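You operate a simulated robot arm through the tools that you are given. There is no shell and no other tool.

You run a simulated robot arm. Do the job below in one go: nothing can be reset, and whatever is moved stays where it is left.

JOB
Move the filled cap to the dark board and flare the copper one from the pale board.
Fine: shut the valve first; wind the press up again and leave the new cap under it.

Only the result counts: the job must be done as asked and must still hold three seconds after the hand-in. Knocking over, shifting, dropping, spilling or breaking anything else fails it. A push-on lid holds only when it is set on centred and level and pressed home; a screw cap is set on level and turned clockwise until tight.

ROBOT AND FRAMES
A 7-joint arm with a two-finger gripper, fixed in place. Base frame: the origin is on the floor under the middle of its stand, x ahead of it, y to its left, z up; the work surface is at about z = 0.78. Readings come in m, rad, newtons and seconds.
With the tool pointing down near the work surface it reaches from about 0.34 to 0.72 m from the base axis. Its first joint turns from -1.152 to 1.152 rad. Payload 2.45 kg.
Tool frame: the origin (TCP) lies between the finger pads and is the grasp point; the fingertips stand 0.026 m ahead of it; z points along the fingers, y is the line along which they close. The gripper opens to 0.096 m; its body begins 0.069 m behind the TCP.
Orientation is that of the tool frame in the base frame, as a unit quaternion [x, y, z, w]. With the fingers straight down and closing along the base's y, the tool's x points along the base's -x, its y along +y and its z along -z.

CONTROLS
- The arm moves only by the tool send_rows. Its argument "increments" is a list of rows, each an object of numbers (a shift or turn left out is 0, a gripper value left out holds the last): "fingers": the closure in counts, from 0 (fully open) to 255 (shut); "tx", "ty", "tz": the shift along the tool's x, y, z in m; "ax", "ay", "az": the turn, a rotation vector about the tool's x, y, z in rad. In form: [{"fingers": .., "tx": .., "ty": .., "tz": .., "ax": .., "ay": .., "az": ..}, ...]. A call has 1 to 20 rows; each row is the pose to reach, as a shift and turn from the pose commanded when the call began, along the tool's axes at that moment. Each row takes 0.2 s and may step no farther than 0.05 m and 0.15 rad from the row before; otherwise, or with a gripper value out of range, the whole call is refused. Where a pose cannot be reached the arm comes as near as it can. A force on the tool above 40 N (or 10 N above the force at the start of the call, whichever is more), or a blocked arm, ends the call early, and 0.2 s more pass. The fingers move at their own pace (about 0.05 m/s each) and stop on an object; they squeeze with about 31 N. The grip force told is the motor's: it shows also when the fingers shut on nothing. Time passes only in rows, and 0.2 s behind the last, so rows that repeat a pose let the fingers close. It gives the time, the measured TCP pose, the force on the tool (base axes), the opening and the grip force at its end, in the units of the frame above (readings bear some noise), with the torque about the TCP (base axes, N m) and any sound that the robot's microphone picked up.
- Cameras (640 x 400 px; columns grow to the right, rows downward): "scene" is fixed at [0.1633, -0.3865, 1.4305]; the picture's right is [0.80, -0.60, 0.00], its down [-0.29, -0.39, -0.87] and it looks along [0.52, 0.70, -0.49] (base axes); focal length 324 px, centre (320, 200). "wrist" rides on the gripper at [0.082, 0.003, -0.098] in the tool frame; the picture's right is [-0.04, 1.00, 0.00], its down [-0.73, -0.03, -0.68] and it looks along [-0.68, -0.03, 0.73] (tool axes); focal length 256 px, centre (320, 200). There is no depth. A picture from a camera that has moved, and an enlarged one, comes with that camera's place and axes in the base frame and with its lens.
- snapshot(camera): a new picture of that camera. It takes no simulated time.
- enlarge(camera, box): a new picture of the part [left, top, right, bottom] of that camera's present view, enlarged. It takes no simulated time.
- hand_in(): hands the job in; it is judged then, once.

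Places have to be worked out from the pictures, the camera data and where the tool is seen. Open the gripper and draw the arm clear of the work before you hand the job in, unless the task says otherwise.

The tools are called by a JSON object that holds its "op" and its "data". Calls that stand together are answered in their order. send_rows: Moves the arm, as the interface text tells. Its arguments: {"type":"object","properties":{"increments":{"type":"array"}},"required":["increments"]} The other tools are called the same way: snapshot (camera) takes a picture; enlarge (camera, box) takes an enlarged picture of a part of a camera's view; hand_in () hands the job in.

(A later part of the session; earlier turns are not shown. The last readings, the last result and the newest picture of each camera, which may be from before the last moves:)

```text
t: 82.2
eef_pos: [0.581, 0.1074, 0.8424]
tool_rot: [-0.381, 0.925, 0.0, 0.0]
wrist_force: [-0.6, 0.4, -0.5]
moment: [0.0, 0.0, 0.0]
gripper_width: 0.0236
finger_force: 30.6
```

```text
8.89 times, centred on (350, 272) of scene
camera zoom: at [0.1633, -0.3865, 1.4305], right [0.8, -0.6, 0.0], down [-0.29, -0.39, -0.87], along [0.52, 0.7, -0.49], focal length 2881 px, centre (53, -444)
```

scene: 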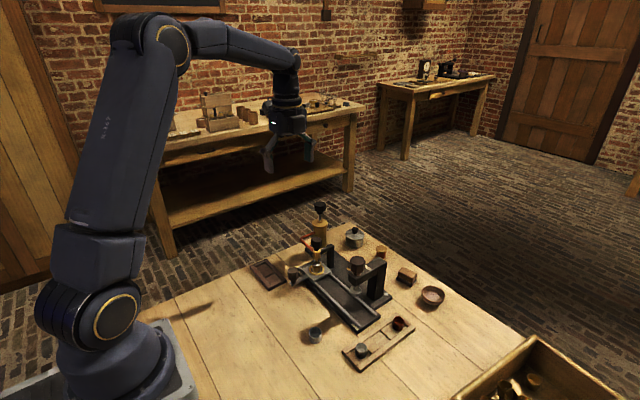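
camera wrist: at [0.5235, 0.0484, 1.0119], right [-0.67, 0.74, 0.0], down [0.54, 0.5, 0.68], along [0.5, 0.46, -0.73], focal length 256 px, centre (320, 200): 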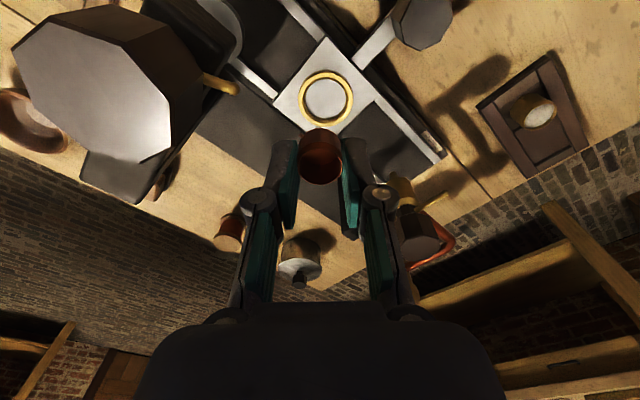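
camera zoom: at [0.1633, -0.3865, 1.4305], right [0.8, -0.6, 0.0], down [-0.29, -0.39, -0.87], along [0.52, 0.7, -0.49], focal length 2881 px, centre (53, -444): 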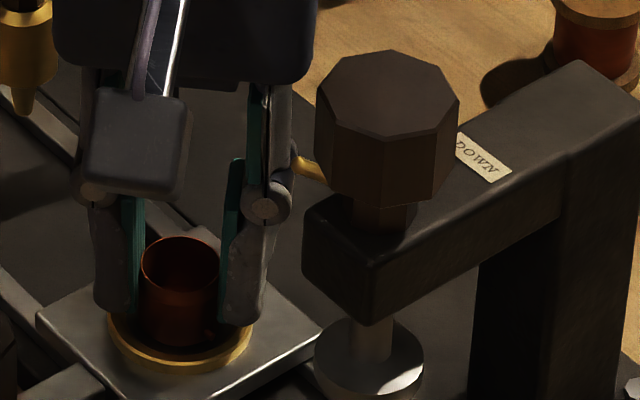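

Lateral centring is good now (≤0.6 mm). I'll add 1 mm in tx, then creep down to contact.

{"op": "send_rows", "data": {"increments": [{"tx": 0.0005}, {"tx": 0.001}, {"tx": 0.001}, {"tx": 0.001, "tz": 0.0005}, {"tx": 0.001, "tz": 0.001}, {"tx": 0.001, "tz": 0.001}]}}

{"op": "enlarge", "data": {"camera": "wrist", "box": [250, 60, 390, 200]}}

{"op": "enlarge", "data": {"camera": "scene", "box": [330, 250, 370, 295]}}

```text
t: 83.6
eef_pos: [0.5802, 0.1054, 0.8417]
tool_rot: [-0.38, 0.925, 0.001, 0.0]
wrist_force: [-0.9, 0.4, 2.4]
moment: [-0.01, 0.05, 0.0]
gripper_width: 0.0236
finger_force: 31.0
```

```text
2.86 times, centred on (320, 130) of wrist
camera zoom: at [0.5199, 0.0506, 0.9403], right [-0.67, 0.74, 0.0], down [0.54, 0.5, 0.68], along [0.5, 0.46, -0.73], focal length 731 px, centre (320, 400)
```

zoom: 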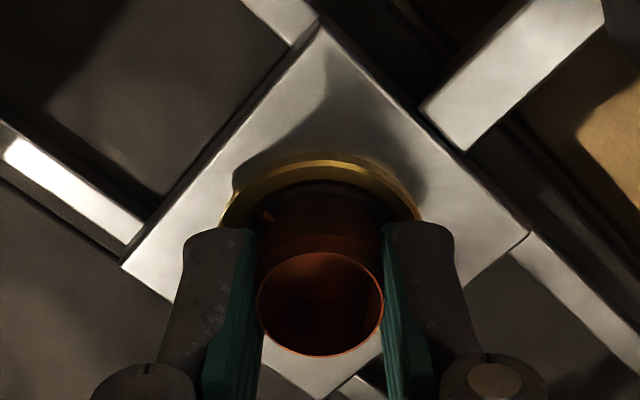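

```text
8.89 times, centred on (350, 272) of scene
camera zoom: at [0.1632, -0.3865, 1.4305], right [0.8, -0.6, 0.0], down [-0.29, -0.39, -0.87], along [0.52, 0.7, -0.49], focal length 2881 px, centre (53, -444)
```

zoom: 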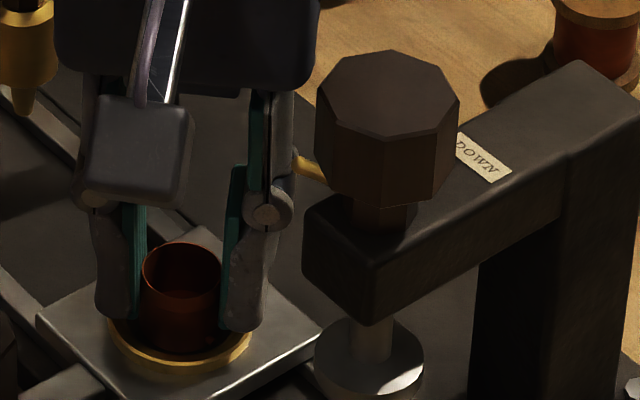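

Well centred (within ~0.6 mm) and in light contact. Releasing gently and rising straight up.

{"op": "send_rows", "data": {"increments": [{"fingers": 190}, {"fingers": 182}, {"fingers": 172}, {"fingers": 160}, {"fingers": 149}, {"fingers": 149}, {"tz": -0.006}, {"tz": -0.018}, {"tz": -0.04}, {"tz": -0.075}, {"tz": -0.115}, {"tz": -0.15}, {"tz": -0.17}, {"tz": -0.17}]}}

{"op": "snapshot", "data": {"camera": "wrist"}}

{"op": "enlarge", "data": {"camera": "scene", "box": [300, 230, 400, 320]}}

{"op": "enlarge", "data": {"camera": "wrist", "box": [270, 30, 370, 130]}}

```text
t: 86.6
eef_pos: [0.5797, 0.1045, 1.0133]
tool_rot: [-0.38, 0.925, 0.0, 0.0]
wrist_force: [-0.2, -0.1, -0.1]
moment: [-0.04, 0.02, 0.0]
gripper_width: 0.0398
finger_force: 0.1
```

```text
taken
camera wrist: at [0.5199, 0.05, 1.1108], right [-0.67, 0.74, 0.0], down [0.54, 0.5, 0.68], along [0.5, 0.46, -0.73], focal length 256 px, centre (320, 200)
```

wrist: 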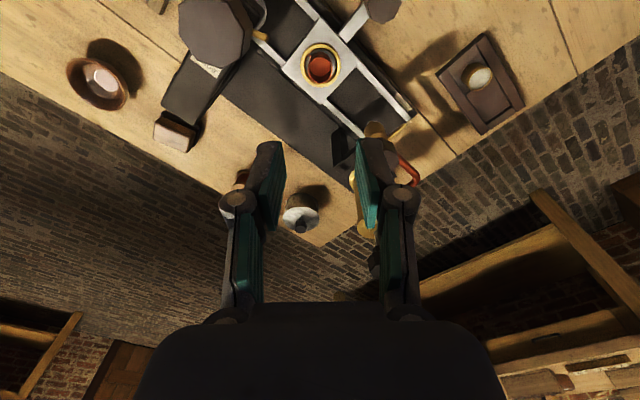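

```text
4.44 times, centred on (350, 275) of scene
camera zoom: at [0.1633, -0.3865, 1.4305], right [0.8, -0.6, 0.0], down [-0.29, -0.39, -0.87], along [0.52, 0.7, -0.49], focal length 1440 px, centre (187, -133)
```

zoom: 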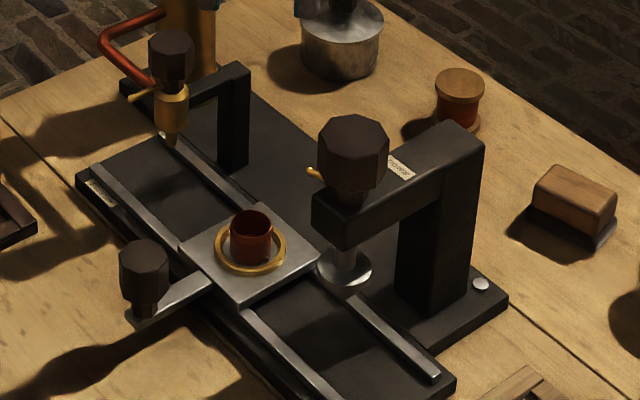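

```text
4.00 times, centred on (320, 80) of wrist
camera zoom: at [0.5199, 0.05, 1.1108], right [-0.67, 0.74, 0.0], down [0.54, 0.5, 0.68], along [0.5, 0.46, -0.73], focal length 1024 px, centre (320, 680)
```

zoom: 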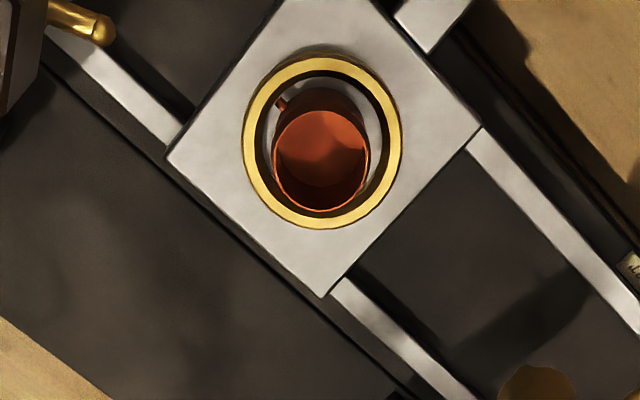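

The copper cap stands centred and upright in the ring. Next, back to the handle knob (now about (0.503, 0.107)): hover and check alignment.

{"op": "send_rows", "data": {"increments": [{"fingers": 100, "tx": 0.01, "ty": 0.01}, {"tx": 0.025, "ty": 0.026}, {"tx": 0.042, "ty": 0.043}, {"tx": 0.0539, "ty": 0.0553}, {"tx": 0.0539, "ty": 0.0553, "tz": 0.03}, {"tx": 0.0539, "ty": 0.0553, "tz": 0.065}, {"tx": 0.0539, "ty": 0.0553, "tz": 0.085}, {"tx": 0.0539, "ty": 0.0553, "tz": 0.085}, {"tx": 0.0539, "ty": 0.0553, "tz": 0.085}]}}

{"op": "enlarge", "data": {"camera": "wrist", "box": [270, 60, 370, 160]}}

{"op": "snapshot", "data": {"camera": "wrist"}}

```text
t: 88.6
eef_pos: [0.5023, 0.1061, 0.925]
tool_rot: [-0.38, 0.925, -0.001, -0.001]
wrist_force: [0.3, -0.3, 0.4]
moment: [0.01, 0.05, -0.01]
gripper_width: 0.0585
finger_force: 0.1
```

```text
4.00 times, centred on (320, 110) of wrist
camera zoom: at [0.4423, 0.0517, 1.0235], right [-0.67, 0.74, 0.0], down [0.54, 0.5, 0.68], along [0.5, 0.46, -0.73], focal length 1024 px, centre (320, 560)
```

zoom: 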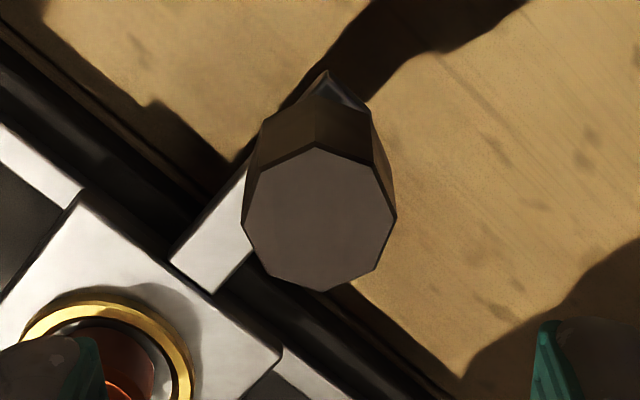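

```text
taken
camera wrist: at [0.4423, 0.0517, 1.0235], right [-0.67, 0.74, 0.0], down [0.54, 0.5, 0.68], along [0.5, 0.46, -0.73], focal length 256 px, centre (320, 200)
```

wrist: 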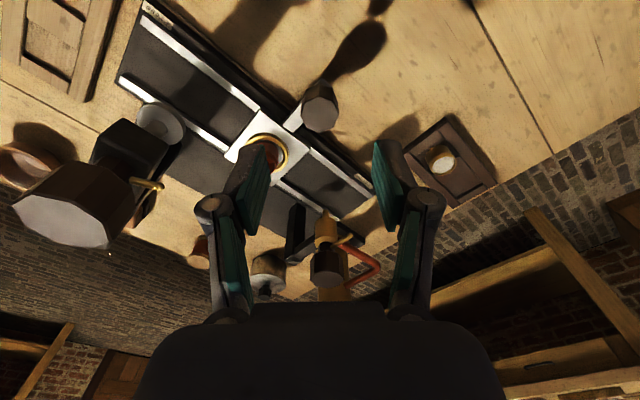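

Handle knob is within 1 mm of the TCP axis. I'll descend and grip it.

{"op": "send_rows", "data": {"increments": [{"tx": -0.0009, "ty": -0.0005, "tz": 0.02}, {"tx": -0.0009, "ty": -0.0005, "tz": 0.045}, {"tx": -0.0009, "ty": -0.0005, "tz": 0.065}, {"tx": -0.0009, "ty": -0.0005, "tz": 0.08}, {"tx": -0.0009, "ty": -0.0005, "tz": 0.08}, {"fingers": 255, "tx": -0.0009, "ty": -0.0005, "tz": 0.08}, {"tx": -0.0009, "ty": -0.0005, "tz": 0.08}, {"tx": -0.0009, "ty": -0.0005, "tz": 0.08}, {"tx": -0.0009, "ty": -0.0005, "tz": 0.08}]}}

{"op": "enlarge", "data": {"camera": "scene", "box": [290, 220, 400, 320]}}

```text
t: 90.6
eef_pos: [0.5025, 0.1065, 0.8481]
tool_rot: [-0.38, 0.925, 0.0, 0.001]
wrist_force: [1.9, -0.4, -5.2]
moment: [0.11, -0.23, 0.03]
gripper_width: 0.0275
finger_force: 44.5
```

```text
4.00 times, centred on (345, 270) of scene
camera zoom: at [0.1634, -0.3865, 1.4305], right [0.8, -0.6, 0.0], down [-0.29, -0.39, -0.87], along [0.52, 0.7, -0.49], focal length 1296 px, centre (220, -80)
```

zoom: 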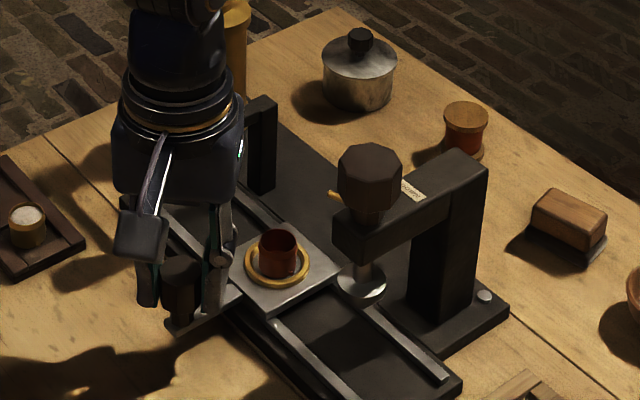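

Gripped. Sliding slowly toward the press, first 50 mm.

{"op": "send_rows", "data": {"increments": [{"tx": 0.0014, "ty": -0.0014}, {"tx": 0.0043, "ty": -0.0042}, {"tx": 0.0086, "ty": -0.0084}, {"tx": 0.0136, "ty": -0.0132}, {"tx": 0.0186, "ty": -0.0181}, {"tx": 0.0237, "ty": -0.023}, {"tx": 0.0287, "ty": -0.0279}, {"tx": 0.0323, "ty": -0.0314}, {"tx": 0.0344, "ty": -0.0335}, {"tx": 0.0358, "ty": -0.0348}, {"tx": 0.0358, "ty": -0.0348}]}}

{"op": "enlarge", "data": {"camera": "scene", "box": [310, 230, 400, 320]}}

{"op": "snapshot", "data": {"camera": "wrist"}}

```text
t: 93.0
eef_pos: [0.5036, 0.0566, 0.8474]
tool_rot: [-0.38, 0.925, 0.0, 0.0]
wrist_force: [0.8, 0.3, 12.5]
moment: [-0.68, 0.76, 0.04]
gripper_width: 0.0272
finger_force: 45.5
```

```text
4.44 times, centred on (355, 275) of scene
camera zoom: at [0.1631, -0.3865, 1.4305], right [0.8, -0.6, 0.0], down [-0.29, -0.39, -0.87], along [0.52, 0.7, -0.49], focal length 1440 px, centre (164, -133)
```

zoom: 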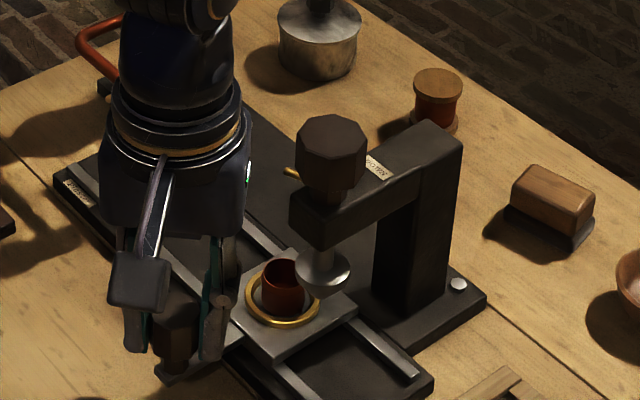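

```text
taken
camera wrist: at [0.443, 0.0022, 0.9459], right [-0.68, 0.74, 0.0], down [0.54, 0.5, 0.68], along [0.5, 0.46, -0.73], focal length 256 px, centre (320, 200)
```

wrist: 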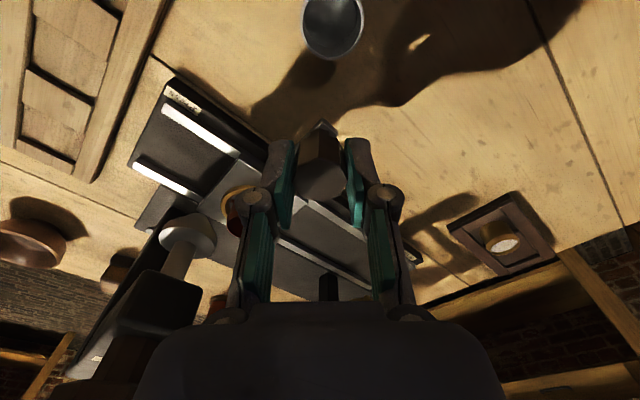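

{"op": "enlarge", "data": {"camera": "scene", "box": [340, 270, 380, 305]}}

{"op": "enlarge", "data": {"camera": "wrist", "box": [140, 170, 280, 310]}}

```text
11.43 times, centred on (360, 288) of scene
camera zoom: at [0.1631, -0.3865, 1.4305], right [0.8, -0.6, 0.0], down [-0.29, -0.39, -0.87], along [0.52, 0.7, -0.49], focal length 3704 px, centre (-137, -800)
```

zoom: 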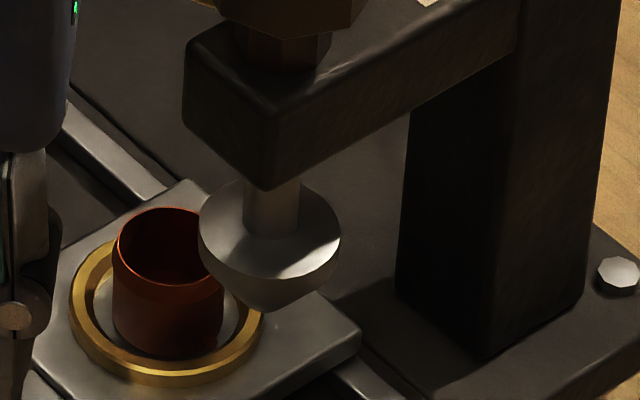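

```text
2.86 times, centred on (210, 240) of wrist
camera zoom: at [0.443, 0.0022, 0.9459], right [-0.68, 0.74, 0.0], down [0.54, 0.5, 0.68], along [0.5, 0.46, -0.73], focal length 731 px, centre (634, 86)
```

zoom: 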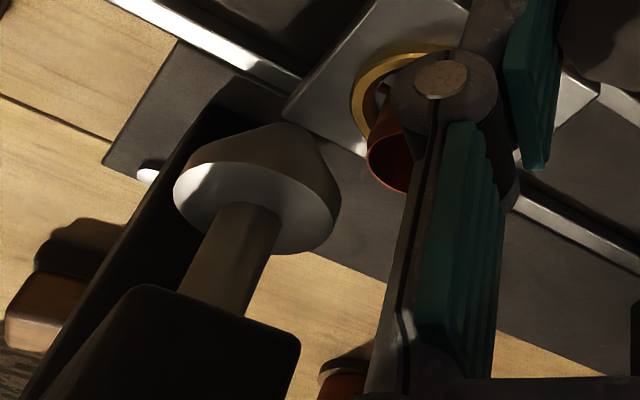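

The punch is a truncated cone with its bottom at about z≈0.83–0.835; the cap rim is at ≈0.823, so it clears. I'll continue slowly 22 mm more.

{"op": "send_rows", "data": {"increments": [{"tx": 0.0014, "ty": -0.0014}, {"tx": 0.0043, "ty": -0.0042}, {"tx": 0.0075, "ty": -0.0073}, {"tx": 0.0108, "ty": -0.0104}, {"tx": 0.0136, "ty": -0.0132}, {"tx": 0.0154, "ty": -0.015}, {"tx": 0.0158, "ty": -0.0153}, {"tx": 0.0158, "ty": -0.0153}]}}

{"op": "enlarge", "data": {"camera": "scene", "box": [340, 265, 380, 305]}}

```text
t: 94.8
eef_pos: [0.5041, 0.036, 0.8481]
tool_rot: [-0.381, 0.925, 0.0, 0.002]
wrist_force: [8.0, -0.4, 20.4]
moment: [0.61, -0.8, 0.09]
gripper_width: 0.0273
finger_force: 44.9
```

```text
10.00 times, centred on (360, 285) of scene
camera zoom: at [0.1631, -0.3866, 1.4305], right [0.8, -0.6, 0.0], down [-0.29, -0.39, -0.87], along [0.52, 0.7, -0.49], focal length 3241 px, centre (-80, -650)
```

zoom: 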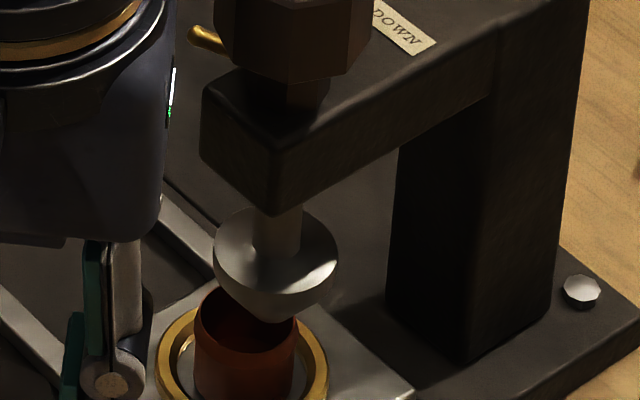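

About 10–11 mm remain. I'll relieve the vertical strain slightly and keep going, watching for the end stop.

{"op": "send_rows", "data": {"increments": [{"tz": -0.0008, "tx": 0.0, "ty": -0.0003}, {"tz": -0.0008, "tx": 0.0014, "ty": -0.0017}, {"tz": -0.0008, "tx": 0.0029, "ty": -0.0031}, {"tz": -0.0008, "tx": 0.0043, "ty": -0.0045}, {"tz": -0.0008, "tx": 0.0054, "ty": -0.0055}, {"tz": -0.0008, "tx": 0.0057, "ty": -0.0058}, {"tz": -0.0008, "tx": 0.0057, "ty": -0.0058}]}}

{"op": "enlarge", "data": {"camera": "scene", "box": [340, 265, 380, 305]}}

```text
t: 96.4
eef_pos: [0.5035, 0.0258, 0.8476]
tool_rot: [-0.381, 0.925, 0.0, 0.0]
wrist_force: [14.3, -0.3, -5.7]
moment: [-0.12, -0.19, 0.03]
gripper_width: 0.0276
finger_force: 44.9
```

```text
10.00 times, centred on (360, 285) of scene
camera zoom: at [0.1637, -0.3865, 1.4304], right [0.8, -0.6, 0.0], down [-0.29, -0.39, -0.87], along [0.52, 0.7, -0.49], focal length 3241 px, centre (-80, -650)
```

zoom: 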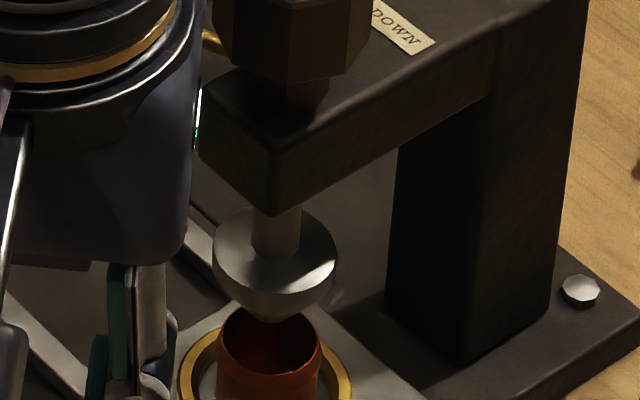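

The cap is ~2 mm short of the punch axis. I'll push on in small steps to find the stop.

{"op": "send_rows", "data": {"increments": [{"tx": 0.0005, "ty": -0.001}, {"tx": 0.001, "ty": -0.0016}, {"tx": 0.0014, "ty": -0.0021}, {"tx": 0.0014, "ty": -0.0021}]}}

{"op": "enlarge", "data": {"camera": "scene", "box": [340, 265, 380, 305]}}

```text
t: 97.4
eef_pos: [0.5024, 0.0258, 0.8479]
tool_rot: [-0.382, 0.924, 0.002, 0.0]
wrist_force: [13.6, 16.7, -11.5]
moment: [0.08, 0.08, 0.03]
gripper_width: 0.0274
finger_force: 45.4
```

```text
10.00 times, centred on (360, 285) of scene
camera zoom: at [0.1638, -0.3861, 1.4305], right [0.8, -0.6, 0.0], down [-0.29, -0.39, -0.87], along [0.52, 0.7, -0.49], focal length 3241 px, centre (-80, -650)
```

zoom: 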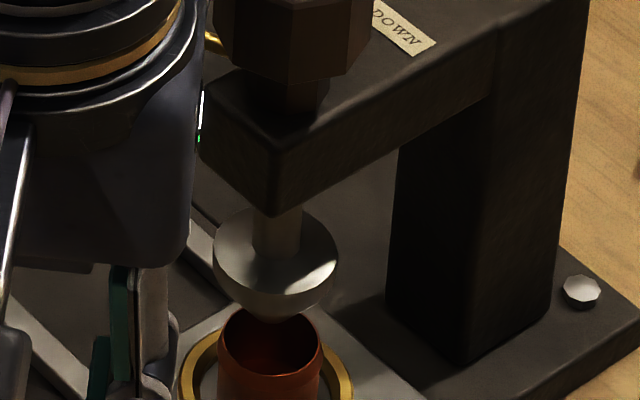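

Resistance of ~17 N in y: the carriage is at its press stop, and allowing for perspective the cap, ring and punch line up. I'll relax slightly, release the handle and rise.

{"op": "send_rows", "data": {"increments": [{"tx": -0.0005}, {"tx": -0.0005, "fingers": 150}, {"tx": -0.0005, "fingers": 100}, {"tx": -0.0005}, {"tx": -0.0005, "tz": -0.02}, {"tx": -0.0005, "tz": -0.05}, {"tx": -0.0005, "tz": -0.09}, {"tx": -0.0005, "tz": -0.13}, {"tx": -0.0005, "tz": -0.165}, {"tx": -0.0005, "tz": -0.165}]}}

{"op": "enlarge", "data": {"camera": "scene", "box": [320, 240, 410, 330]}}

{"op": "snapshot", "data": {"camera": "wrist"}}

```text
t: 99.6
eef_pos: [0.5047, 0.0238, 1.0123]
tool_rot: [-0.38, 0.925, 0.0, 0.0]
wrist_force: [-0.1, 0.3, 0.1]
moment: [0.0, 0.03, 0.01]
gripper_width: 0.0586
finger_force: 0.1
```

```text
4.44 times, centred on (365, 285) of scene
camera zoom: at [0.1633, -0.3865, 1.4305], right [0.8, -0.6, 0.0], down [-0.29, -0.39, -0.87], along [0.52, 0.7, -0.49], focal length 1440 px, centre (120, -178)
```

zoom: 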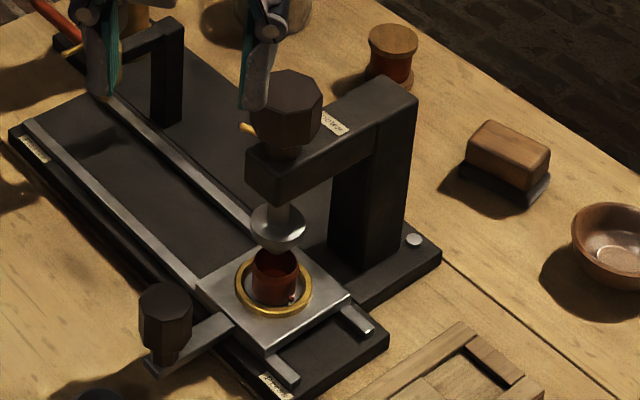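

```text
taken
camera wrist: at [0.4447, -0.0314, 1.1102], right [-0.67, 0.74, 0.0], down [0.54, 0.5, 0.68], along [0.5, 0.46, -0.73], focal length 256 px, centre (320, 200)
```

wrist: 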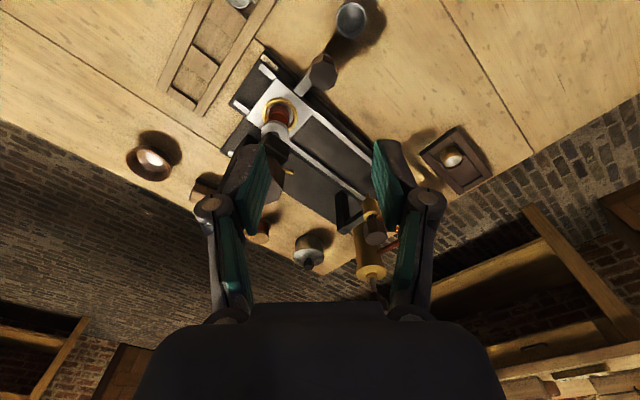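

The carriage is parked under the press with the cap beneath the cone. Now I'll hover high over the press knob at yaw -90 to study the pointer and "DOWN" label.

{"op": "send_rows", "data": {"increments": [{"tz": -0.03}, {"tz": -0.06, "az": -0.13, "tx": -0.005, "ty": -0.005}, {"tz": -0.06, "az": -0.26, "tx": -0.018, "ty": -0.018}, {"tz": -0.06, "az": -0.39, "tx": -0.032, "ty": -0.032}, {"tz": -0.06, "az": -0.52, "tx": -0.045, "ty": -0.045}, {"tz": -0.06, "az": -0.65, "tx": -0.054, "ty": -0.0535}, {"tz": -0.06, "az": -0.785, "tx": -0.054, "ty": -0.0535}, {"tz": -0.05, "az": -0.785, "tx": -0.054, "ty": -0.0535}, {"tz": -0.05, "az": -0.785, "tx": -0.054, "ty": -0.0535}]}}

{"op": "snapshot", "data": {"camera": "wrist"}}

{"op": "enlarge", "data": {"camera": "wrist", "box": [250, 30, 390, 170]}}

{"op": "enlarge", "data": {"camera": "scene", "box": [340, 245, 400, 305]}}

```text
t: 101.6
eef_pos: [0.5784, 0.0241, 1.0638]
tool_rot: [-0.706, 0.708, 0.0, 0.0]
wrist_force: [0.2, 0.6, 0.6]
moment: [0.0, -0.01, -0.04]
gripper_width: 0.0586
finger_force: 0.1
```

```text
taken
camera wrist: at [0.5745, -0.0573, 1.1619], right [-1.0, 0.04, 0.0], down [0.03, 0.73, 0.68], along [0.03, 0.68, -0.73], focal length 256 px, centre (320, 200)
```

wrist: 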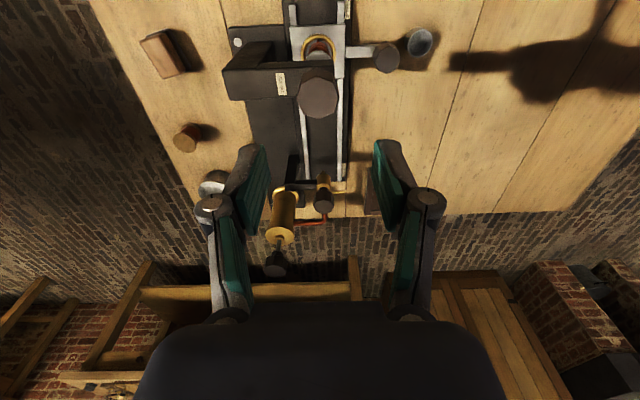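

```text
2.86 times, centred on (320, 100) of wrist
camera zoom: at [0.5745, -0.0573, 1.1619], right [-1.0, 0.04, 0.0], down [0.03, 0.73, 0.68], along [0.03, 0.68, -0.73], focal length 731 px, centre (320, 486)
```

zoom: 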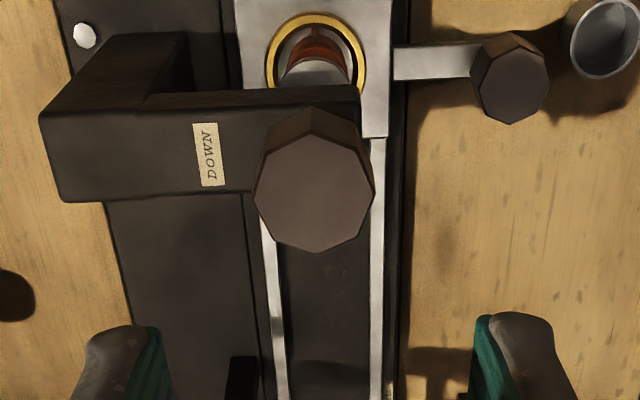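

```text
6.67 times, centred on (370, 275) of scene
camera zoom: at [0.1633, -0.3865, 1.4305], right [0.8, -0.6, 0.0], down [-0.29, -0.39, -0.87], along [0.52, 0.7, -0.49], focal length 2161 px, centre (-13, -300)
```

zoom: 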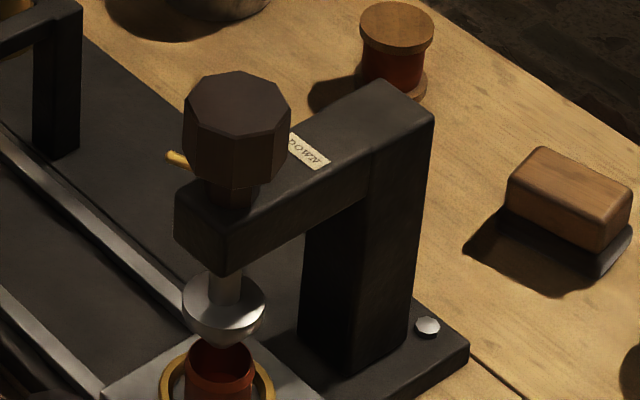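

The knob (36 mm wide) is centred near (0.579, 0.0255); pointer at +y, "DOWN" label at +x, so clockwise should drive it down. I'll descend around the knob with fingers along x and grip it.

{"op": "send_rows", "data": {"increments": [{"tx": -0.0009, "ty": -0.0018, "tz": 0.03}, {"tx": -0.0009, "ty": -0.0018, "tz": 0.06}, {"tx": -0.0009, "ty": -0.0018, "tz": 0.085}, {"tx": -0.0009, "ty": -0.0018, "tz": 0.105}, {"tx": -0.0009, "ty": -0.0018, "tz": 0.114}, {"tx": -0.0009, "ty": -0.0018, "tz": 0.114}, {"tx": -0.0009, "ty": -0.0018, "tz": 0.114}]}}

{"op": "enlarge", "data": {"camera": "wrist", "box": [240, 80, 400, 240]}}

{"op": "enlarge", "data": {"camera": "scene", "box": [330, 230, 410, 310]}}

```text
t: 103.2
eef_pos: [0.5793, 0.0252, 0.9494]
tool_rot: [-0.705, 0.709, 0.0, 0.0]
wrist_force: [-0.5, 0.3, -0.8]
moment: [-0.01, -0.03, -0.02]
gripper_width: 0.0583
finger_force: 0.1
```

```text
2.50 times, centred on (320, 160) of wrist
camera zoom: at [0.5763, -0.0565, 1.0479], right [-1.0, 0.05, 0.0], down [0.03, 0.73, 0.68], along [0.03, 0.68, -0.73], focal length 640 px, centre (320, 300)
```

zoom: 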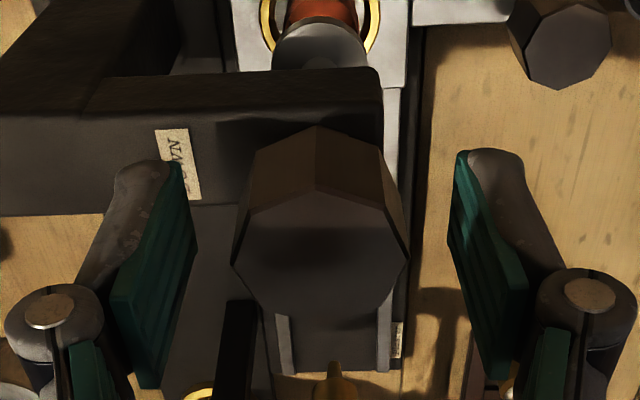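

```text
5.00 times, centred on (370, 270) of scene
camera zoom: at [0.1633, -0.3865, 1.4305], right [0.8, -0.6, 0.0], down [-0.29, -0.39, -0.87], along [0.52, 0.7, -0.49], focal length 1621 px, centre (70, -150)
```

zoom: 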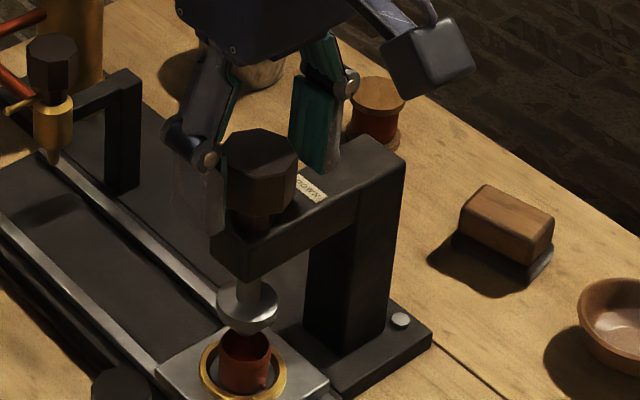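

Well centred, no contact. Closing on the press knob.

{"op": "send_rows", "data": {"increments": [{"fingers": 255}, {"fingers": 255}, {"fingers": 255}, {"fingers": 255}]}}

{"op": "enlarge", "data": {"camera": "wrist", "box": [240, 80, 400, 240]}}

```text
t: 104.2
eef_pos: [0.5808, 0.0235, 0.9495]
tool_rot: [-0.705, 0.709, 0.001, 0.0]
wrist_force: [0.5, 0.4, -0.2]
moment: [-0.02, 0.03, -0.03]
gripper_width: 0.0357
finger_force: 45.2
```

```text
2.50 times, centred on (320, 160) of wrist
camera zoom: at [0.5763, -0.0565, 1.0481], right [-1.0, 0.05, 0.0], down [0.03, 0.73, 0.68], along [0.03, 0.68, -0.73], focal length 640 px, centre (320, 300)
```

zoom: 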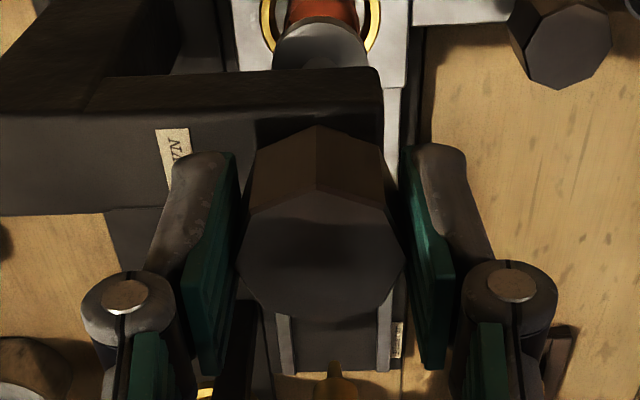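

Gripped. Turning clockwise a little, watching torque, z-force and the punch.

{"op": "send_rows", "data": {"increments": [{"az": 0.08}, {"az": 0.16}, {"az": 0.24}, {"az": 0.32}, {"az": 0.32}]}}

{"op": "enlarge", "data": {"camera": "wrist", "box": [240, 80, 400, 240]}}

{"op": "enlarge", "data": {"camera": "scene", "box": [340, 255, 390, 305]}}

```text
t: 105.4
eef_pos: [0.5798, 0.0248, 0.9501]
tool_rot: [-0.582, 0.813, -0.001, -0.001]
wrist_force: [-17.5, -6.1, 26.7]
moment: [0.11, 0.34, 0.03]
gripper_width: 0.0357
finger_force: 45.2
```

```text
2.50 times, centred on (320, 160) of wrist
camera zoom: at [0.5508, -0.051, 1.0482], right [-0.93, 0.36, 0.0], down [0.26, 0.69, 0.68], along [0.24, 0.63, -0.74], focal length 640 px, centre (320, 300)
```

zoom: 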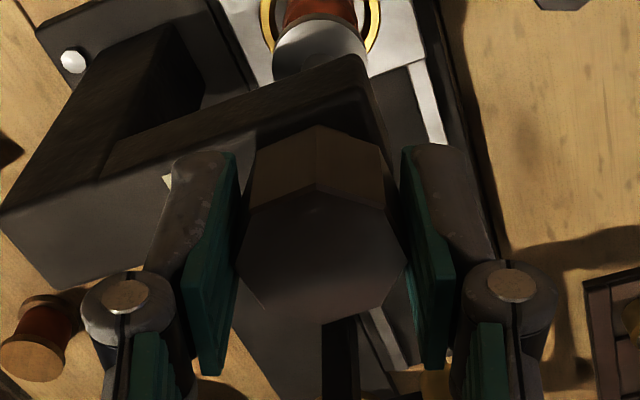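

```text
8.00 times, centred on (365, 280) of scene
camera zoom: at [0.1623, -0.3867, 1.4305], right [0.8, -0.6, 0.0], down [-0.29, -0.39, -0.87], along [0.52, 0.7, -0.49], focal length 2593 px, centre (-40, -440)
```

zoom: 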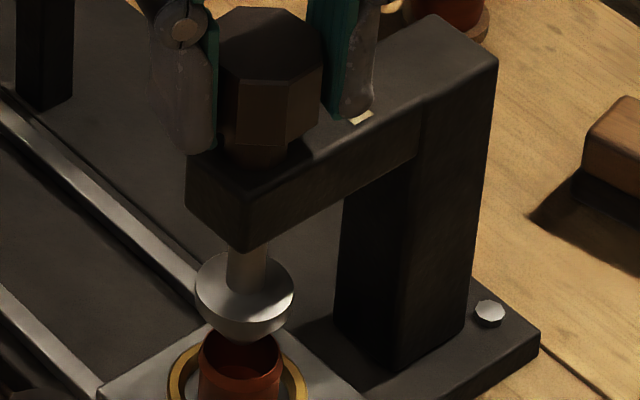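

The knob turns freely with the gripper, but an upward force of 27 N has built up. I'll compare the punch height using the same crop as before.

{"op": "enlarge", "data": {"camera": "scene", "box": [340, 265, 380, 305]}}

{"op": "enlarge", "data": {"camera": "scene", "box": [345, 240, 385, 280]}}

```text
10.00 times, centred on (360, 285) of scene
camera zoom: at [0.1623, -0.3867, 1.4305], right [0.8, -0.6, 0.0], down [-0.29, -0.39, -0.87], along [0.52, 0.7, -0.49], focal length 3241 px, centre (-80, -650)
```

zoom: 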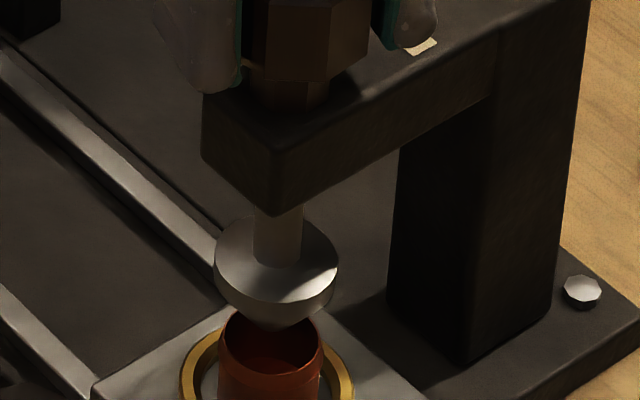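

```text
10.00 times, centred on (365, 260) of scene
camera zoom: at [0.1623, -0.3867, 1.4305], right [0.8, -0.6, 0.0], down [-0.29, -0.39, -0.87], along [0.52, 0.7, -0.49], focal length 3241 px, centre (-130, -400)
```

zoom: 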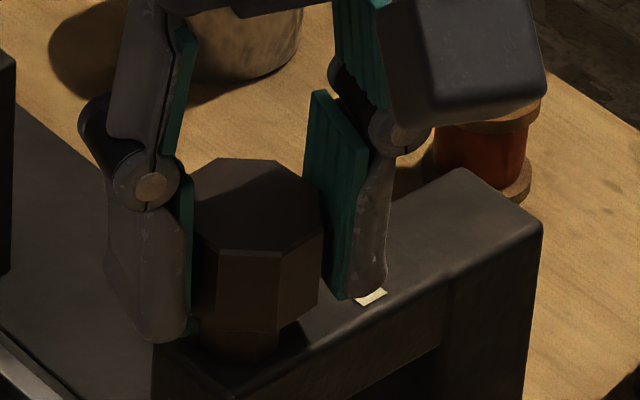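

The punch has dropped about 2 mm, so clockwise is indeed down. I'll relieve the vertical and side strain slightly and continue turning with compensation.

{"op": "send_rows", "data": {"increments": [{"tz": -0.0006}, {"tz": -0.0012, "ty": 0.0005}, {"tz": -0.0012, "ty": 0.0007}, {"tz": -0.0012, "ty": 0.0007}]}}

```text
t: 106.4
eef_pos: [0.5798, 0.0256, 0.9489]
tool_rot: [-0.583, 0.813, 0.0, 0.0]
wrist_force: [-9.9, -15.0, 10.7]
moment: [-0.06, 0.03, 0.0]
gripper_width: 0.0353
finger_force: 45.0
```

{"op": "send_rows", "data": {"increments": [{"tz": -0.0004, "tx": 0.0008}, {"tz": -0.0004, "tx": 0.0008, "az": 0.08}, {"tz": -0.0004, "tx": 0.0008, "az": 0.16}, {"tz": -0.0004, "tx": 0.0008, "az": 0.24}, {"tz": -0.0004, "tx": 0.0008, "az": 0.32}, {"tz": -0.0004, "tx": 0.0008, "az": 0.4}, {"tz": -0.0004, "tx": 0.0008, "az": 0.4}]}}

{"op": "enlarge", "data": {"camera": "scene", "box": [340, 265, 380, 305]}}

{"op": "enlarge", "data": {"camera": "wrist", "box": [240, 80, 400, 240]}}

```text
t: 108.0
eef_pos: [0.5797, 0.024, 0.9499]
tool_rot: [-0.41, 0.912, 0.0, -0.001]
wrist_force: [-0.6, -9.9, -29.4]
moment: [0.21, -0.44, -0.01]
gripper_width: 0.0355
finger_force: 44.6
```

```text
10.00 times, centred on (360, 285) of scene
camera zoom: at [0.1638, -0.3868, 1.4303], right [0.8, -0.6, 0.0], down [-0.29, -0.39, -0.87], along [0.52, 0.7, -0.49], focal length 3241 px, centre (-80, -650)
```

zoom: 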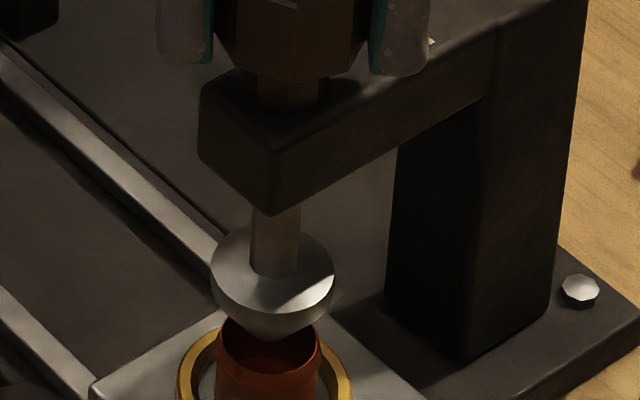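

```text
2.50 times, centred on (320, 160) of wrist
camera zoom: at [0.5235, -0.0336, 1.0482], right [-0.72, 0.69, 0.0], down [0.51, 0.53, 0.68], along [0.47, 0.49, -0.74], focal length 640 px, centre (320, 300)
```

zoom: 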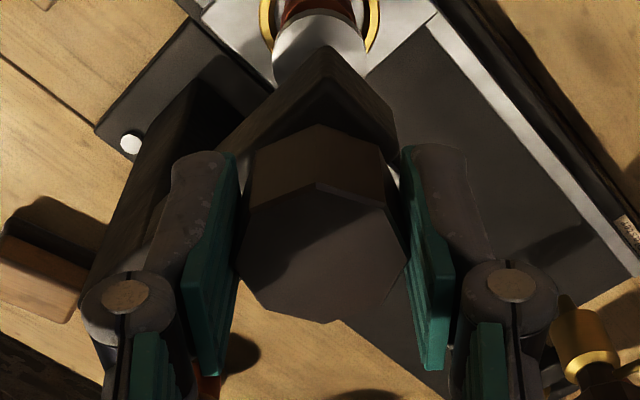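

The punch has come down ~5.5 mm over 41°. I'll relieve the vertical strain and keep turning clockwise.

{"op": "send_rows", "data": {"increments": [{"tz": 0.0006, "tx": 0.0003}, {"tz": 0.001, "tx": 0.0005}, {"tz": 0.001, "tx": 0.0005}]}}

```text
t: 108.8
eef_pos: [0.5796, 0.0244, 0.9495]
tool_rot: [-0.411, 0.912, 0.0, 0.0]
wrist_force: [1.6, -4.5, -19.5]
moment: [-0.75, 0.6, -0.05]
gripper_width: 0.0356
finger_force: 44.9
```

{"op": "send_rows", "data": {"increments": [{"tz": 0.0006, "az": 0.06}, {"tz": 0.0008, "az": 0.14}, {"tz": 0.0008, "az": 0.22}, {"tz": 0.0008, "az": 0.3}, {"tz": 0.0008, "az": 0.38}, {"tz": 0.0008, "az": 0.42}, {"tz": 0.0008, "az": 0.42}]}}

{"op": "enlarge", "data": {"camera": "scene", "box": [340, 265, 380, 305]}}

{"op": "enlarge", "data": {"camera": "wrist", "box": [240, 80, 400, 240]}}

```text
t: 110.4
eef_pos: [0.5799, 0.0244, 0.9504]
tool_rot: [-0.21, 0.978, -0.001, 0.001]
wrist_force: [-6.9, -2.1, 7.2]
moment: [-0.06, 0.31, 0.01]
gripper_width: 0.0354
finger_force: 44.8
```

```text
10.00 times, centred on (360, 285) of scene
camera zoom: at [0.163, -0.3866, 1.4305], right [0.8, -0.6, 0.0], down [-0.29, -0.39, -0.87], along [0.52, 0.7, -0.49], focal length 3241 px, centre (-80, -650)
```

zoom: 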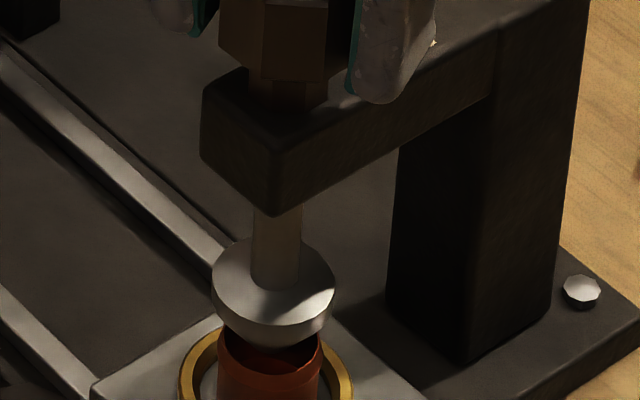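

```text
2.50 times, centred on (320, 160) of wrist
camera zoom: at [0.5039, -0.0053, 1.0481], right [-0.38, 0.93, 0.0], down [0.68, 0.28, 0.68], along [0.63, 0.26, -0.73], focal length 640 px, centre (320, 300)
```

zoom: 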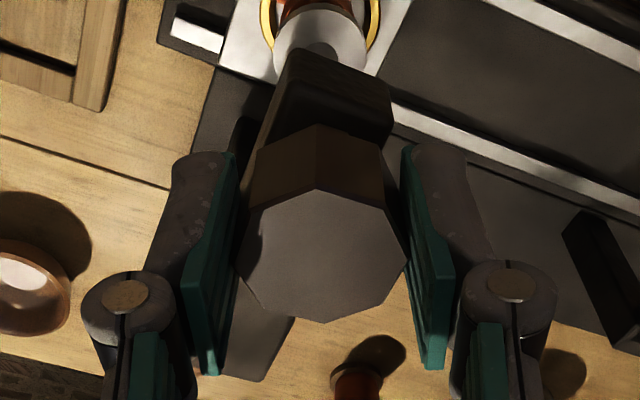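

Punch ~9 mm down, no resistance yet. Continuing clockwise.

{"op": "send_rows", "data": {"increments": [{"az": 0.08}, {"az": 0.16}, {"az": 0.24}, {"az": 0.32}, {"az": 0.4}, {"az": 0.42}, {"az": 0.42}]}}

{"op": "enlarge", "data": {"camera": "scene", "box": [340, 265, 380, 305]}}

{"op": "enlarge", "data": {"camera": "wrist", "box": [240, 80, 400, 240]}}

```text
t: 112.0
eef_pos: [0.5791, 0.0248, 0.9499]
tool_rot: [-0.002, 1.0, 0.001, 0.001]
wrist_force: [-7.5, 2.4, 33.4]
moment: [0.08, 0.66, 0.01]
gripper_width: 0.0358
finger_force: 45.1
```

```text
10.00 times, centred on (360, 285) of scene
camera zoom: at [0.1625, -0.3865, 1.4306], right [0.8, -0.6, 0.0], down [-0.29, -0.39, -0.87], along [0.52, 0.7, -0.49], focal length 3241 px, centre (-80, -650)
```

zoom: 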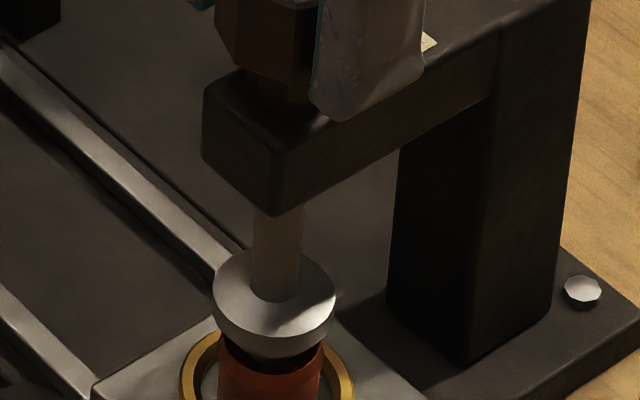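

```text
2.50 times, centred on (320, 160) of wrist
camera zoom: at [0.4979, 0.0283, 1.0479], right [0.04, 1.0, 0.0], down [0.73, -0.03, 0.68], along [0.68, -0.02, -0.73], focal length 640 px, centre (320, 300)
```

zoom: 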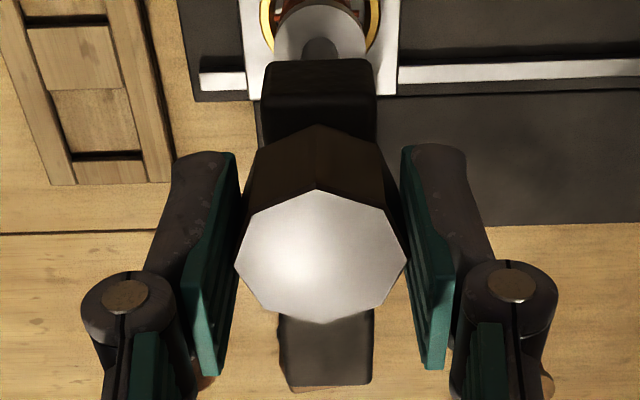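

Quarter turn done; cone is now entering the cap, torque still nil. I'll relieve the vertical strain and look closely at the cap and cone.

{"op": "send_rows", "data": {"increments": [{"tz": -0.0006}, {"tz": -0.0012}, {"tz": -0.0012}]}}

{"op": "enlarge", "data": {"camera": "scene", "box": [352, 285, 376, 309]}}

```text
t: 112.8
eef_pos: [0.581, 0.0252, 0.9492]
tool_rot: [-0.003, 1.0, 0.0, 0.0]
wrist_force: [-8.7, 1.2, 16.5]
moment: [-0.02, -0.67, -0.01]
gripper_width: 0.0355
finger_force: 44.9
```

```text
16.00 times, centred on (364, 297) of scene
camera zoom: at [0.1627, -0.3865, 1.4306], right [0.8, -0.6, 0.0], down [-0.29, -0.39, -0.87], along [0.52, 0.7, -0.49], focal length 5186 px, centre (-384, -1352)
```

zoom: 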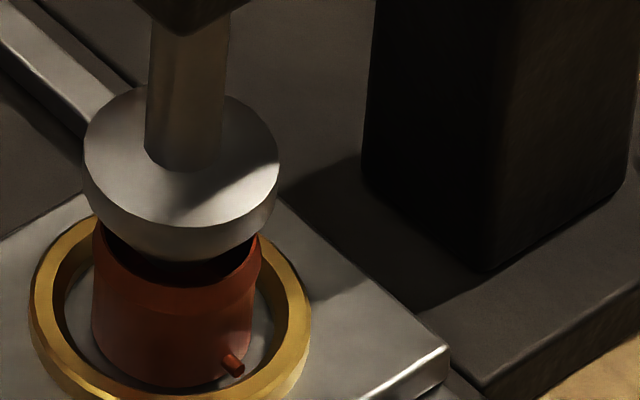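

Cone and cap rim are aligned. Continuing clockwise toward the flare.

{"op": "send_rows", "data": {"increments": [{"tz": -0.0005, "az": 0.06}, {"tz": -0.0005, "az": 0.12}, {"tz": -0.0005, "az": 0.18}, {"tz": -0.0005, "az": 0.24}, {"tz": -0.0005, "az": 0.3}, {"tz": -0.0005, "az": 0.3}]}}

{"op": "enlarge", "data": {"camera": "scene", "box": [352, 285, 376, 309]}}

{"op": "enlarge", "data": {"camera": "wrist", "box": [240, 80, 400, 240]}}

```text
t: 114.2
eef_pos: [0.5797, 0.0252, 0.9485]
tool_rot: [0.147, 0.989, 0.0, 0.0]
wrist_force: [2.0, 5.7, -4.5]
moment: [0.29, 0.08, 0.02]
gripper_width: 0.0356
finger_force: 44.8
```

```text
16.00 times, centred on (364, 297) of scene
camera zoom: at [0.1634, -0.3864, 1.4305], right [0.8, -0.6, 0.0], down [-0.29, -0.39, -0.87], along [0.52, 0.7, -0.49], focal length 5186 px, centre (-384, -1352)
```

zoom: 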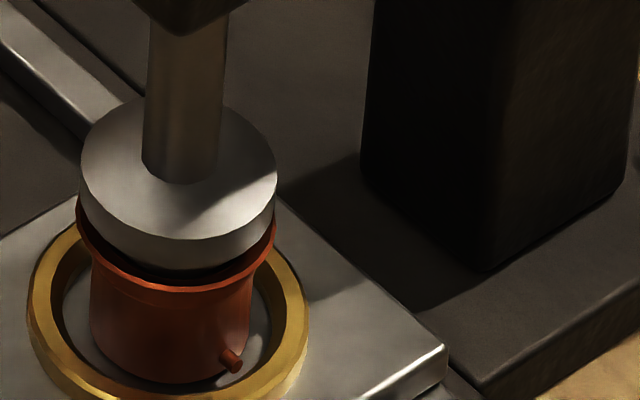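

```text
2.50 times, centred on (320, 160) of wrist
camera zoom: at [0.5027, 0.0523, 1.0479], right [0.33, 0.94, 0.0], down [0.69, -0.24, 0.68], along [0.64, -0.22, -0.73], focal length 640 px, centre (320, 300)
```

zoom: 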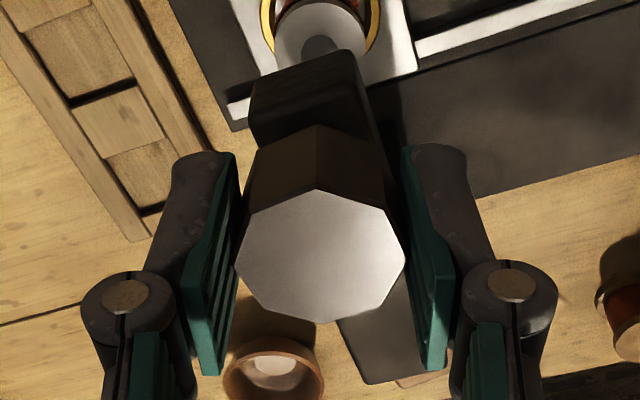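

The rim has visibly flared (rim now ~1.25 × body width). I'll turn a touch further to see whether there's a stop or further change.

{"op": "send_rows", "data": {"increments": [{"az": 0.05}, {"az": 0.1}, {"az": 0.1}]}}

{"op": "enlarge", "data": {"camera": "scene", "box": [352, 285, 376, 309]}}

```text
t: 115.0
eef_pos: [0.5793, 0.0247, 0.9503]
tool_rot: [0.195, 0.981, 0.0, 0.001]
wrist_force: [4.6, 10.5, -9.0]
moment: [0.3, -0.01, 0.07]
gripper_width: 0.0356
finger_force: 44.8
```

```text
16.00 times, centred on (364, 297) of scene
camera zoom: at [0.1636, -0.3862, 1.4305], right [0.8, -0.6, 0.0], down [-0.29, -0.39, -0.87], along [0.52, 0.7, -0.49], focal length 5186 px, centre (-384, -1352)
```

zoom: 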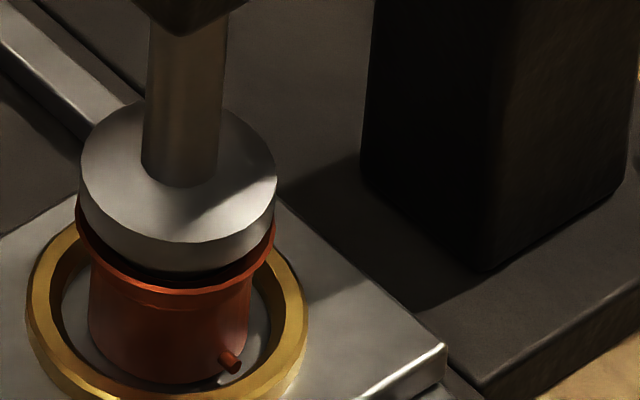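

The flared shape holds steady while the punch came down slightly. I'll go on until clear resistance, to be sure the stroke is complete.

{"op": "send_rows", "data": {"increments": [{"az": 0.05}, {"az": 0.1}, {"az": 0.15}, {"az": 0.15}]}}

{"op": "enlarge", "data": {"camera": "scene", "box": [352, 285, 376, 309]}}

{"op": "enlarge", "data": {"camera": "wrist", "box": [240, 80, 400, 240]}}

```text
t: 116.0
eef_pos: [0.5796, 0.0246, 0.9504]
tool_rot: [0.269, 0.963, 0.001, 0.0]
wrist_force: [0.9, 14.2, -9.8]
moment: [0.47, 0.34, 0.56]
gripper_width: 0.0355
finger_force: 45.1
```

```text
16.00 times, centred on (364, 297) of scene
camera zoom: at [0.1635, -0.3862, 1.4306], right [0.8, -0.6, 0.0], down [-0.29, -0.39, -0.87], along [0.52, 0.7, -0.49], focal length 5186 px, centre (-384, -1352)
```

zoom: 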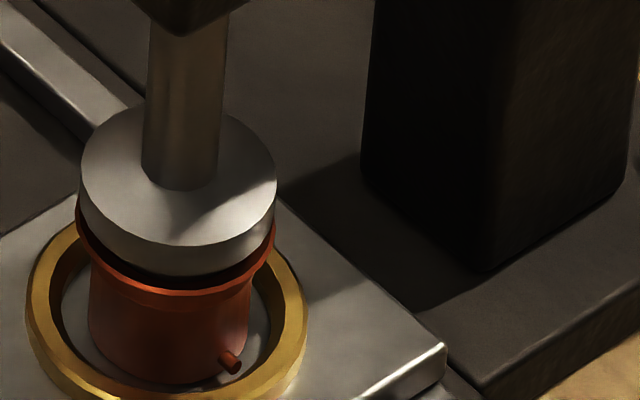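

```text
2.50 times, centred on (320, 160) of wrist
camera zoom: at [0.5118, 0.0706, 1.0483], right [0.55, 0.83, 0.0], down [0.61, -0.41, 0.68], along [0.56, -0.37, -0.74], focal length 640 px, centre (320, 300)
```

zoom: 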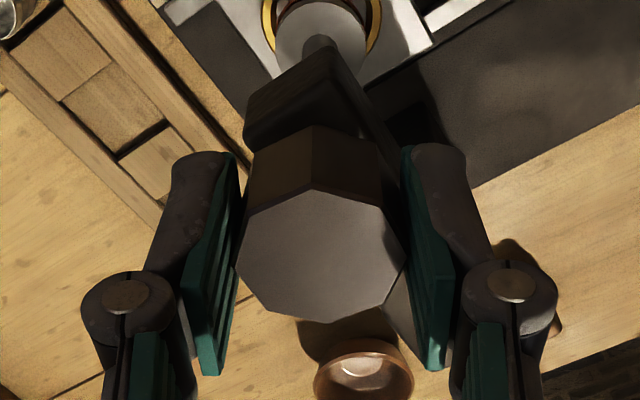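

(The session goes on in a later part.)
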